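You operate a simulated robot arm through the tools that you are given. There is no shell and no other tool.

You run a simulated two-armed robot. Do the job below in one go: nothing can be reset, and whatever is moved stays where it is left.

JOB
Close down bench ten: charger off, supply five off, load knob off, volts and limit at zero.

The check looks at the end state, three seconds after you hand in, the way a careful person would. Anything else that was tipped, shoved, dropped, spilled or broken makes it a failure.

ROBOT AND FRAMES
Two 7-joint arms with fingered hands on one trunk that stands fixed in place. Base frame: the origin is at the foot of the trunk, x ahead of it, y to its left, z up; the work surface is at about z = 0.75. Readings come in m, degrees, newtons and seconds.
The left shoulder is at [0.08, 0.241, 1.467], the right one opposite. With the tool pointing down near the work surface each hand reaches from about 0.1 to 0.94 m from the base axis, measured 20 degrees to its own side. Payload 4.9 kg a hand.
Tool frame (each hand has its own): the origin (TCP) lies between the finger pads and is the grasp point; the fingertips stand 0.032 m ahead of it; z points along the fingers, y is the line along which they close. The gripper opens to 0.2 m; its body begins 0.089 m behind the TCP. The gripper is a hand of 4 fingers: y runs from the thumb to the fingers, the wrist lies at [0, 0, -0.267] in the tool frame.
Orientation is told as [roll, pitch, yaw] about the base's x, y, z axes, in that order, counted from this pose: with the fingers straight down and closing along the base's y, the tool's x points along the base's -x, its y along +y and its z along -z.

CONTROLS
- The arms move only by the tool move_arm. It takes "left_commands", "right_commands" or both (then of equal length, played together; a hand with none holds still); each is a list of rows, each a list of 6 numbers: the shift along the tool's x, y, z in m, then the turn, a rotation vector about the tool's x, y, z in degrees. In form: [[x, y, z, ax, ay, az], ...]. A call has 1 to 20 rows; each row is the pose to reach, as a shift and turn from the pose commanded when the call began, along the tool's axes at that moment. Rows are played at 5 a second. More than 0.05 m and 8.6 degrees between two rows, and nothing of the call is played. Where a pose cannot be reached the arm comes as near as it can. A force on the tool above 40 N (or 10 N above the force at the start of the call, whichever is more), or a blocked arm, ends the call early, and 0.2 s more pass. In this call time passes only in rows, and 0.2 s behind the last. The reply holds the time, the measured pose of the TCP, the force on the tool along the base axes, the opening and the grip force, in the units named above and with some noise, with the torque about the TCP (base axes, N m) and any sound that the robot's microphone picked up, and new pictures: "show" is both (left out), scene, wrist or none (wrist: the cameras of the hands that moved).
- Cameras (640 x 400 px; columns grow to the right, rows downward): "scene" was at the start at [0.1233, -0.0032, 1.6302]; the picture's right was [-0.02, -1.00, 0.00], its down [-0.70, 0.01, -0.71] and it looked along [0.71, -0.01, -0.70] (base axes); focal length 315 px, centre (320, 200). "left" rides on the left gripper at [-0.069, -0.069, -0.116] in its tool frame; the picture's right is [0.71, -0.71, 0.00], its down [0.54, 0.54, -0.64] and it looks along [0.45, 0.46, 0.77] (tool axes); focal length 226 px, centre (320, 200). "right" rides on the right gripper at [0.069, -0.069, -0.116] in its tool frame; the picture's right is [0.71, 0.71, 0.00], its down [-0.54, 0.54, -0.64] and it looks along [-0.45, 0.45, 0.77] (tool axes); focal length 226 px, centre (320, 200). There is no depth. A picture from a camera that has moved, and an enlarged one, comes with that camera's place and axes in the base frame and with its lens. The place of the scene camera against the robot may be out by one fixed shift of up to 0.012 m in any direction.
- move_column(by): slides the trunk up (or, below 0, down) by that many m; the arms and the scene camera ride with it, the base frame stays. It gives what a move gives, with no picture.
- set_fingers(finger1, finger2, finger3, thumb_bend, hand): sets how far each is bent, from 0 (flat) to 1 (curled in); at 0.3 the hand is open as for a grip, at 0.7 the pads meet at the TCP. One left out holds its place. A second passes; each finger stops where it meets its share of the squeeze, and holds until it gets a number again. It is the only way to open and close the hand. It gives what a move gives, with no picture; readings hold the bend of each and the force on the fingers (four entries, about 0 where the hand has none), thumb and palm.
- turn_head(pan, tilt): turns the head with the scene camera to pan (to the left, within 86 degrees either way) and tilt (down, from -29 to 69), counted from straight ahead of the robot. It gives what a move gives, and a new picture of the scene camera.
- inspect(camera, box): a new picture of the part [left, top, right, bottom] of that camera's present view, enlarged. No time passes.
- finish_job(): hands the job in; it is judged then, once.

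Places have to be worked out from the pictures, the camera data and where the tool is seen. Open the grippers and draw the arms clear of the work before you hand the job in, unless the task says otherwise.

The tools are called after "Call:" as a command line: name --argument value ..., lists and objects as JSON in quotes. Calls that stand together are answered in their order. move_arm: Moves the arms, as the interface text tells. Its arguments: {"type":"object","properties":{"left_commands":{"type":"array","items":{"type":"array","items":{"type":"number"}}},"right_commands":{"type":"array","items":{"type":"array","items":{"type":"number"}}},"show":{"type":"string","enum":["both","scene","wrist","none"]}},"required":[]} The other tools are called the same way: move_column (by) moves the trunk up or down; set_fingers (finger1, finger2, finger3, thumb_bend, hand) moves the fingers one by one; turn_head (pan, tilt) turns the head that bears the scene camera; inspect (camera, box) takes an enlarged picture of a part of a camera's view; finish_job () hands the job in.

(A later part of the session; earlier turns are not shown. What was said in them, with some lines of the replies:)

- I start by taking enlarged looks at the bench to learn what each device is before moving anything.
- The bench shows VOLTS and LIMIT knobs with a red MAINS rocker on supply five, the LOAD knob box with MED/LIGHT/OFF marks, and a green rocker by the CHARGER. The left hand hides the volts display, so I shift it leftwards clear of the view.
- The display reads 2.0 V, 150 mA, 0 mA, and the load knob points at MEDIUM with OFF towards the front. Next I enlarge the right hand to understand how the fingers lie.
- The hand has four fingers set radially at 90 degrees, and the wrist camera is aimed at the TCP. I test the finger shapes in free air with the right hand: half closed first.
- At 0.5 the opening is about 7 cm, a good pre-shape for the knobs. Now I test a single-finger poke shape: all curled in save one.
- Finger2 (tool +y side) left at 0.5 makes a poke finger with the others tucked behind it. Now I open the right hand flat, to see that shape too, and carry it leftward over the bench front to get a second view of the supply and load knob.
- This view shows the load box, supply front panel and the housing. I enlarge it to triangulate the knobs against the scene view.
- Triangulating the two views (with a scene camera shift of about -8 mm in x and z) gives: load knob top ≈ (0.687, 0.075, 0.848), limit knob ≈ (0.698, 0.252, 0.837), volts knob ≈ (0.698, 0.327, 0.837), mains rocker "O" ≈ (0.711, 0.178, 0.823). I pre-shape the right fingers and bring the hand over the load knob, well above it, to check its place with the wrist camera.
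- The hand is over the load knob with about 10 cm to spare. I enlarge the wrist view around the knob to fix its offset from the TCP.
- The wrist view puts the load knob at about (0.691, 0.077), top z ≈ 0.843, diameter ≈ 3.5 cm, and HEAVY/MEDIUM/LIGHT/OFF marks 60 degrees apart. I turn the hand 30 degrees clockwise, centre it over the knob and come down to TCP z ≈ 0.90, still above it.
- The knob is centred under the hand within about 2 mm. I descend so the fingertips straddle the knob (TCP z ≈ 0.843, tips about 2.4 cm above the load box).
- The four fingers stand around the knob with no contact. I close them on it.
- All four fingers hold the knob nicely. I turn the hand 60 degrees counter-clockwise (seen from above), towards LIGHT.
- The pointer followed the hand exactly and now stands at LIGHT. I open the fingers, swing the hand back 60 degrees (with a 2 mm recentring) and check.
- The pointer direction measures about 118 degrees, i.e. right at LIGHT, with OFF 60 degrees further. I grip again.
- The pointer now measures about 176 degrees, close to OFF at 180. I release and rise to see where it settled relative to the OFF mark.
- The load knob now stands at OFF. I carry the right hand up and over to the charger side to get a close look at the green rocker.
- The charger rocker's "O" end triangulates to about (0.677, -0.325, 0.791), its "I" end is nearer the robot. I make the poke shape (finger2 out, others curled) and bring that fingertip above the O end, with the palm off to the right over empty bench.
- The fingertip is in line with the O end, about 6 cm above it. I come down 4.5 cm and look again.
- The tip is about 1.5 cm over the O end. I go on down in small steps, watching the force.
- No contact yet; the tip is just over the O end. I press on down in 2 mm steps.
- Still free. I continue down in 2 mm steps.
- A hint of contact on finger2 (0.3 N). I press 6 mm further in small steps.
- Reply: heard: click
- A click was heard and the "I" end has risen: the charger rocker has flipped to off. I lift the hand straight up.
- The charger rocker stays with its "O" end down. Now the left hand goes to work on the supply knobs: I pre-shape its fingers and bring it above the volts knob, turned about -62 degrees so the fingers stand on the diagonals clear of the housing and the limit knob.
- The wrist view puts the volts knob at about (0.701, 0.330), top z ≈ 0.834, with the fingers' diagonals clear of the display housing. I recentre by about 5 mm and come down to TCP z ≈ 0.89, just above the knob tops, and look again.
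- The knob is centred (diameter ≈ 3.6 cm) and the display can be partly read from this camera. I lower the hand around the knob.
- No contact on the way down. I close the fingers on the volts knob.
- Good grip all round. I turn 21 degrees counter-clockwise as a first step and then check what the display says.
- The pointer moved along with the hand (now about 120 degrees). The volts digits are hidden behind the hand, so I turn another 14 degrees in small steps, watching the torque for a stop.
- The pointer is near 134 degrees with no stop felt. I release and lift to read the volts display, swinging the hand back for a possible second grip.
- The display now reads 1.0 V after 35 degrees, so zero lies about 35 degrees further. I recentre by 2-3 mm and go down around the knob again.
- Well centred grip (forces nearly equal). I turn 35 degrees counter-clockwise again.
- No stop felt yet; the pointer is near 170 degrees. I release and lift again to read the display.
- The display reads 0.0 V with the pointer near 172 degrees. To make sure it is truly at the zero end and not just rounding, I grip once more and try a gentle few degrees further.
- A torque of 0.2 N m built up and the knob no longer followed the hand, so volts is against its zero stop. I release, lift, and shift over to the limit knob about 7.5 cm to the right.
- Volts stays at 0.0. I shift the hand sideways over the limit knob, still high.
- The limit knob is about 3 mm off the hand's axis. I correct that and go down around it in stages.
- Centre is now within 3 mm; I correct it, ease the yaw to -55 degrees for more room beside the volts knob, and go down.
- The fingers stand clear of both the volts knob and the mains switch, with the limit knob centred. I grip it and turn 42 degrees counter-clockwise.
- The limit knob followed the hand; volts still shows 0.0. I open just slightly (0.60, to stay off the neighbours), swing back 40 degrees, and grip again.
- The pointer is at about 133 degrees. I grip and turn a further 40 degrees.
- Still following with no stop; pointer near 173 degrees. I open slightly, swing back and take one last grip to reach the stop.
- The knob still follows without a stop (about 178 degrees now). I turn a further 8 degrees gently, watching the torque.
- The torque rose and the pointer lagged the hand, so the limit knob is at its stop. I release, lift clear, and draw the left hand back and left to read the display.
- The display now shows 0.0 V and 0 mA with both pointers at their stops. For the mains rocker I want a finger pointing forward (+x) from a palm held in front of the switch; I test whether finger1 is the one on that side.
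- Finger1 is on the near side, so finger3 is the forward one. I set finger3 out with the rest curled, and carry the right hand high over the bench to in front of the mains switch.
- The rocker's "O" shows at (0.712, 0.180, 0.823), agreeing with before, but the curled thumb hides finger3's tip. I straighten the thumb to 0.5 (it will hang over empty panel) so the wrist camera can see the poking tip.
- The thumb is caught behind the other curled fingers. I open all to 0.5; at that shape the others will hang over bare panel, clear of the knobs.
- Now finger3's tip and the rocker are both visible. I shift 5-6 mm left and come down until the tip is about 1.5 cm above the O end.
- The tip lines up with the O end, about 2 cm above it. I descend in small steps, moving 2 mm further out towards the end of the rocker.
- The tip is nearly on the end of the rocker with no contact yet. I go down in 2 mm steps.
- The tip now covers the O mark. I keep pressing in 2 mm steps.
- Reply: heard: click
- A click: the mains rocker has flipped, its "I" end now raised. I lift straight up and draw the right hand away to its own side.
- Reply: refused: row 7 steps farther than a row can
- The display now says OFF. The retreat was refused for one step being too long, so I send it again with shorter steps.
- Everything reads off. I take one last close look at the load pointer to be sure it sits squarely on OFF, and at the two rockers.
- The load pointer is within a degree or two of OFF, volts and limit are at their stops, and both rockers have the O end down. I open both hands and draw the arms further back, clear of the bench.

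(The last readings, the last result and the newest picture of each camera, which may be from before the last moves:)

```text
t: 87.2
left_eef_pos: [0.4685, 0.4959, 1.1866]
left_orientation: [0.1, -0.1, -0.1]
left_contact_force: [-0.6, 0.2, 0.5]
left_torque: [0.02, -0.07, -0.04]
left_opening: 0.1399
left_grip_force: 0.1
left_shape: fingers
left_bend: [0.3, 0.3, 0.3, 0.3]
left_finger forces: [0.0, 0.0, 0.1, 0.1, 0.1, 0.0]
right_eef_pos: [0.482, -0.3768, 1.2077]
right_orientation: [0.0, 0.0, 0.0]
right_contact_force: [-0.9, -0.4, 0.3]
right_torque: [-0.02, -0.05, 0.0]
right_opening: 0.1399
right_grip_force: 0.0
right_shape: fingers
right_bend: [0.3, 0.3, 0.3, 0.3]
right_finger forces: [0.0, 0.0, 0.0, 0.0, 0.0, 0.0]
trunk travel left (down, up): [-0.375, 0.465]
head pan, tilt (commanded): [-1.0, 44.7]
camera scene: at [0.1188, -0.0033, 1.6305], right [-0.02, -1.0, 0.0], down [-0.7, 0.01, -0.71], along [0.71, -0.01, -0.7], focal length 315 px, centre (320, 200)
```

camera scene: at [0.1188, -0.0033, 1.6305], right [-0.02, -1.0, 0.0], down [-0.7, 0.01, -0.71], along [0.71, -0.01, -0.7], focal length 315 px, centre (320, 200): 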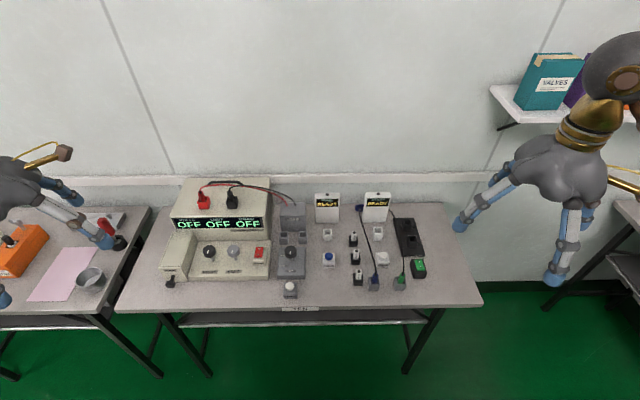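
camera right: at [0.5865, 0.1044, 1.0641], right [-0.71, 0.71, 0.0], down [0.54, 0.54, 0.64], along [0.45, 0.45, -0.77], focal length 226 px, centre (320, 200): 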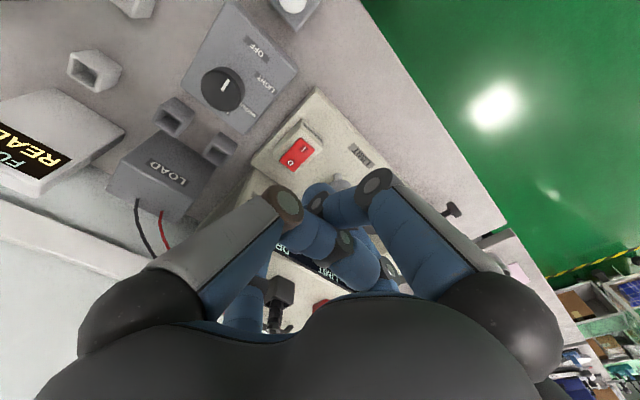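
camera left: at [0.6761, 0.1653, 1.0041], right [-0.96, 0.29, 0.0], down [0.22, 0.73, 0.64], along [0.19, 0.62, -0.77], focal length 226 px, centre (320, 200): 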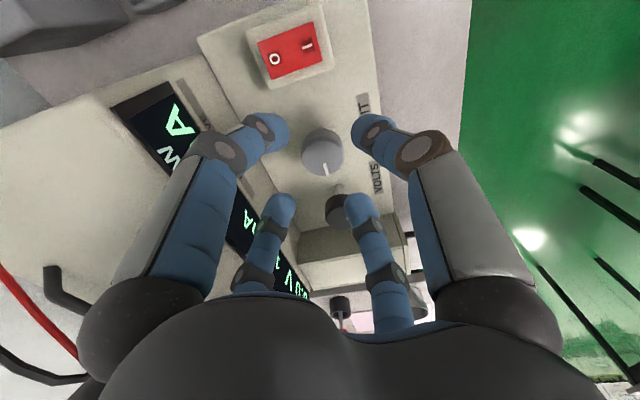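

Bench ten is shut down: the charger and supply five are off, the load knob is at OFF, and volts and limit are at zero. Nothing else on the bench has moved. Both hands are open and clear, so I hand the job in.

Call:
finish_job

```text
The job is handed in.
```

Bench ten is closed down and the job is handed in; I have not seen the check's verdict.

- **Charger:** its green switch clicked over, and the "O" end is down.
- **Supply five:** the red mains switch clicked over, and the display now reads OFF for volts, limit and draw.
- **Load knob:** turned from MEDIUM to OFF; the pointer sits within a degree or two of the mark.
- **Volts and limit:** both turned down until they met their stops, and the display read 0.0 V and 0 mA before I switched the supply off.

In the last pictures nothing else on the bench looks moved, tipped or dropped. Both hands are open and drawn back from the work.
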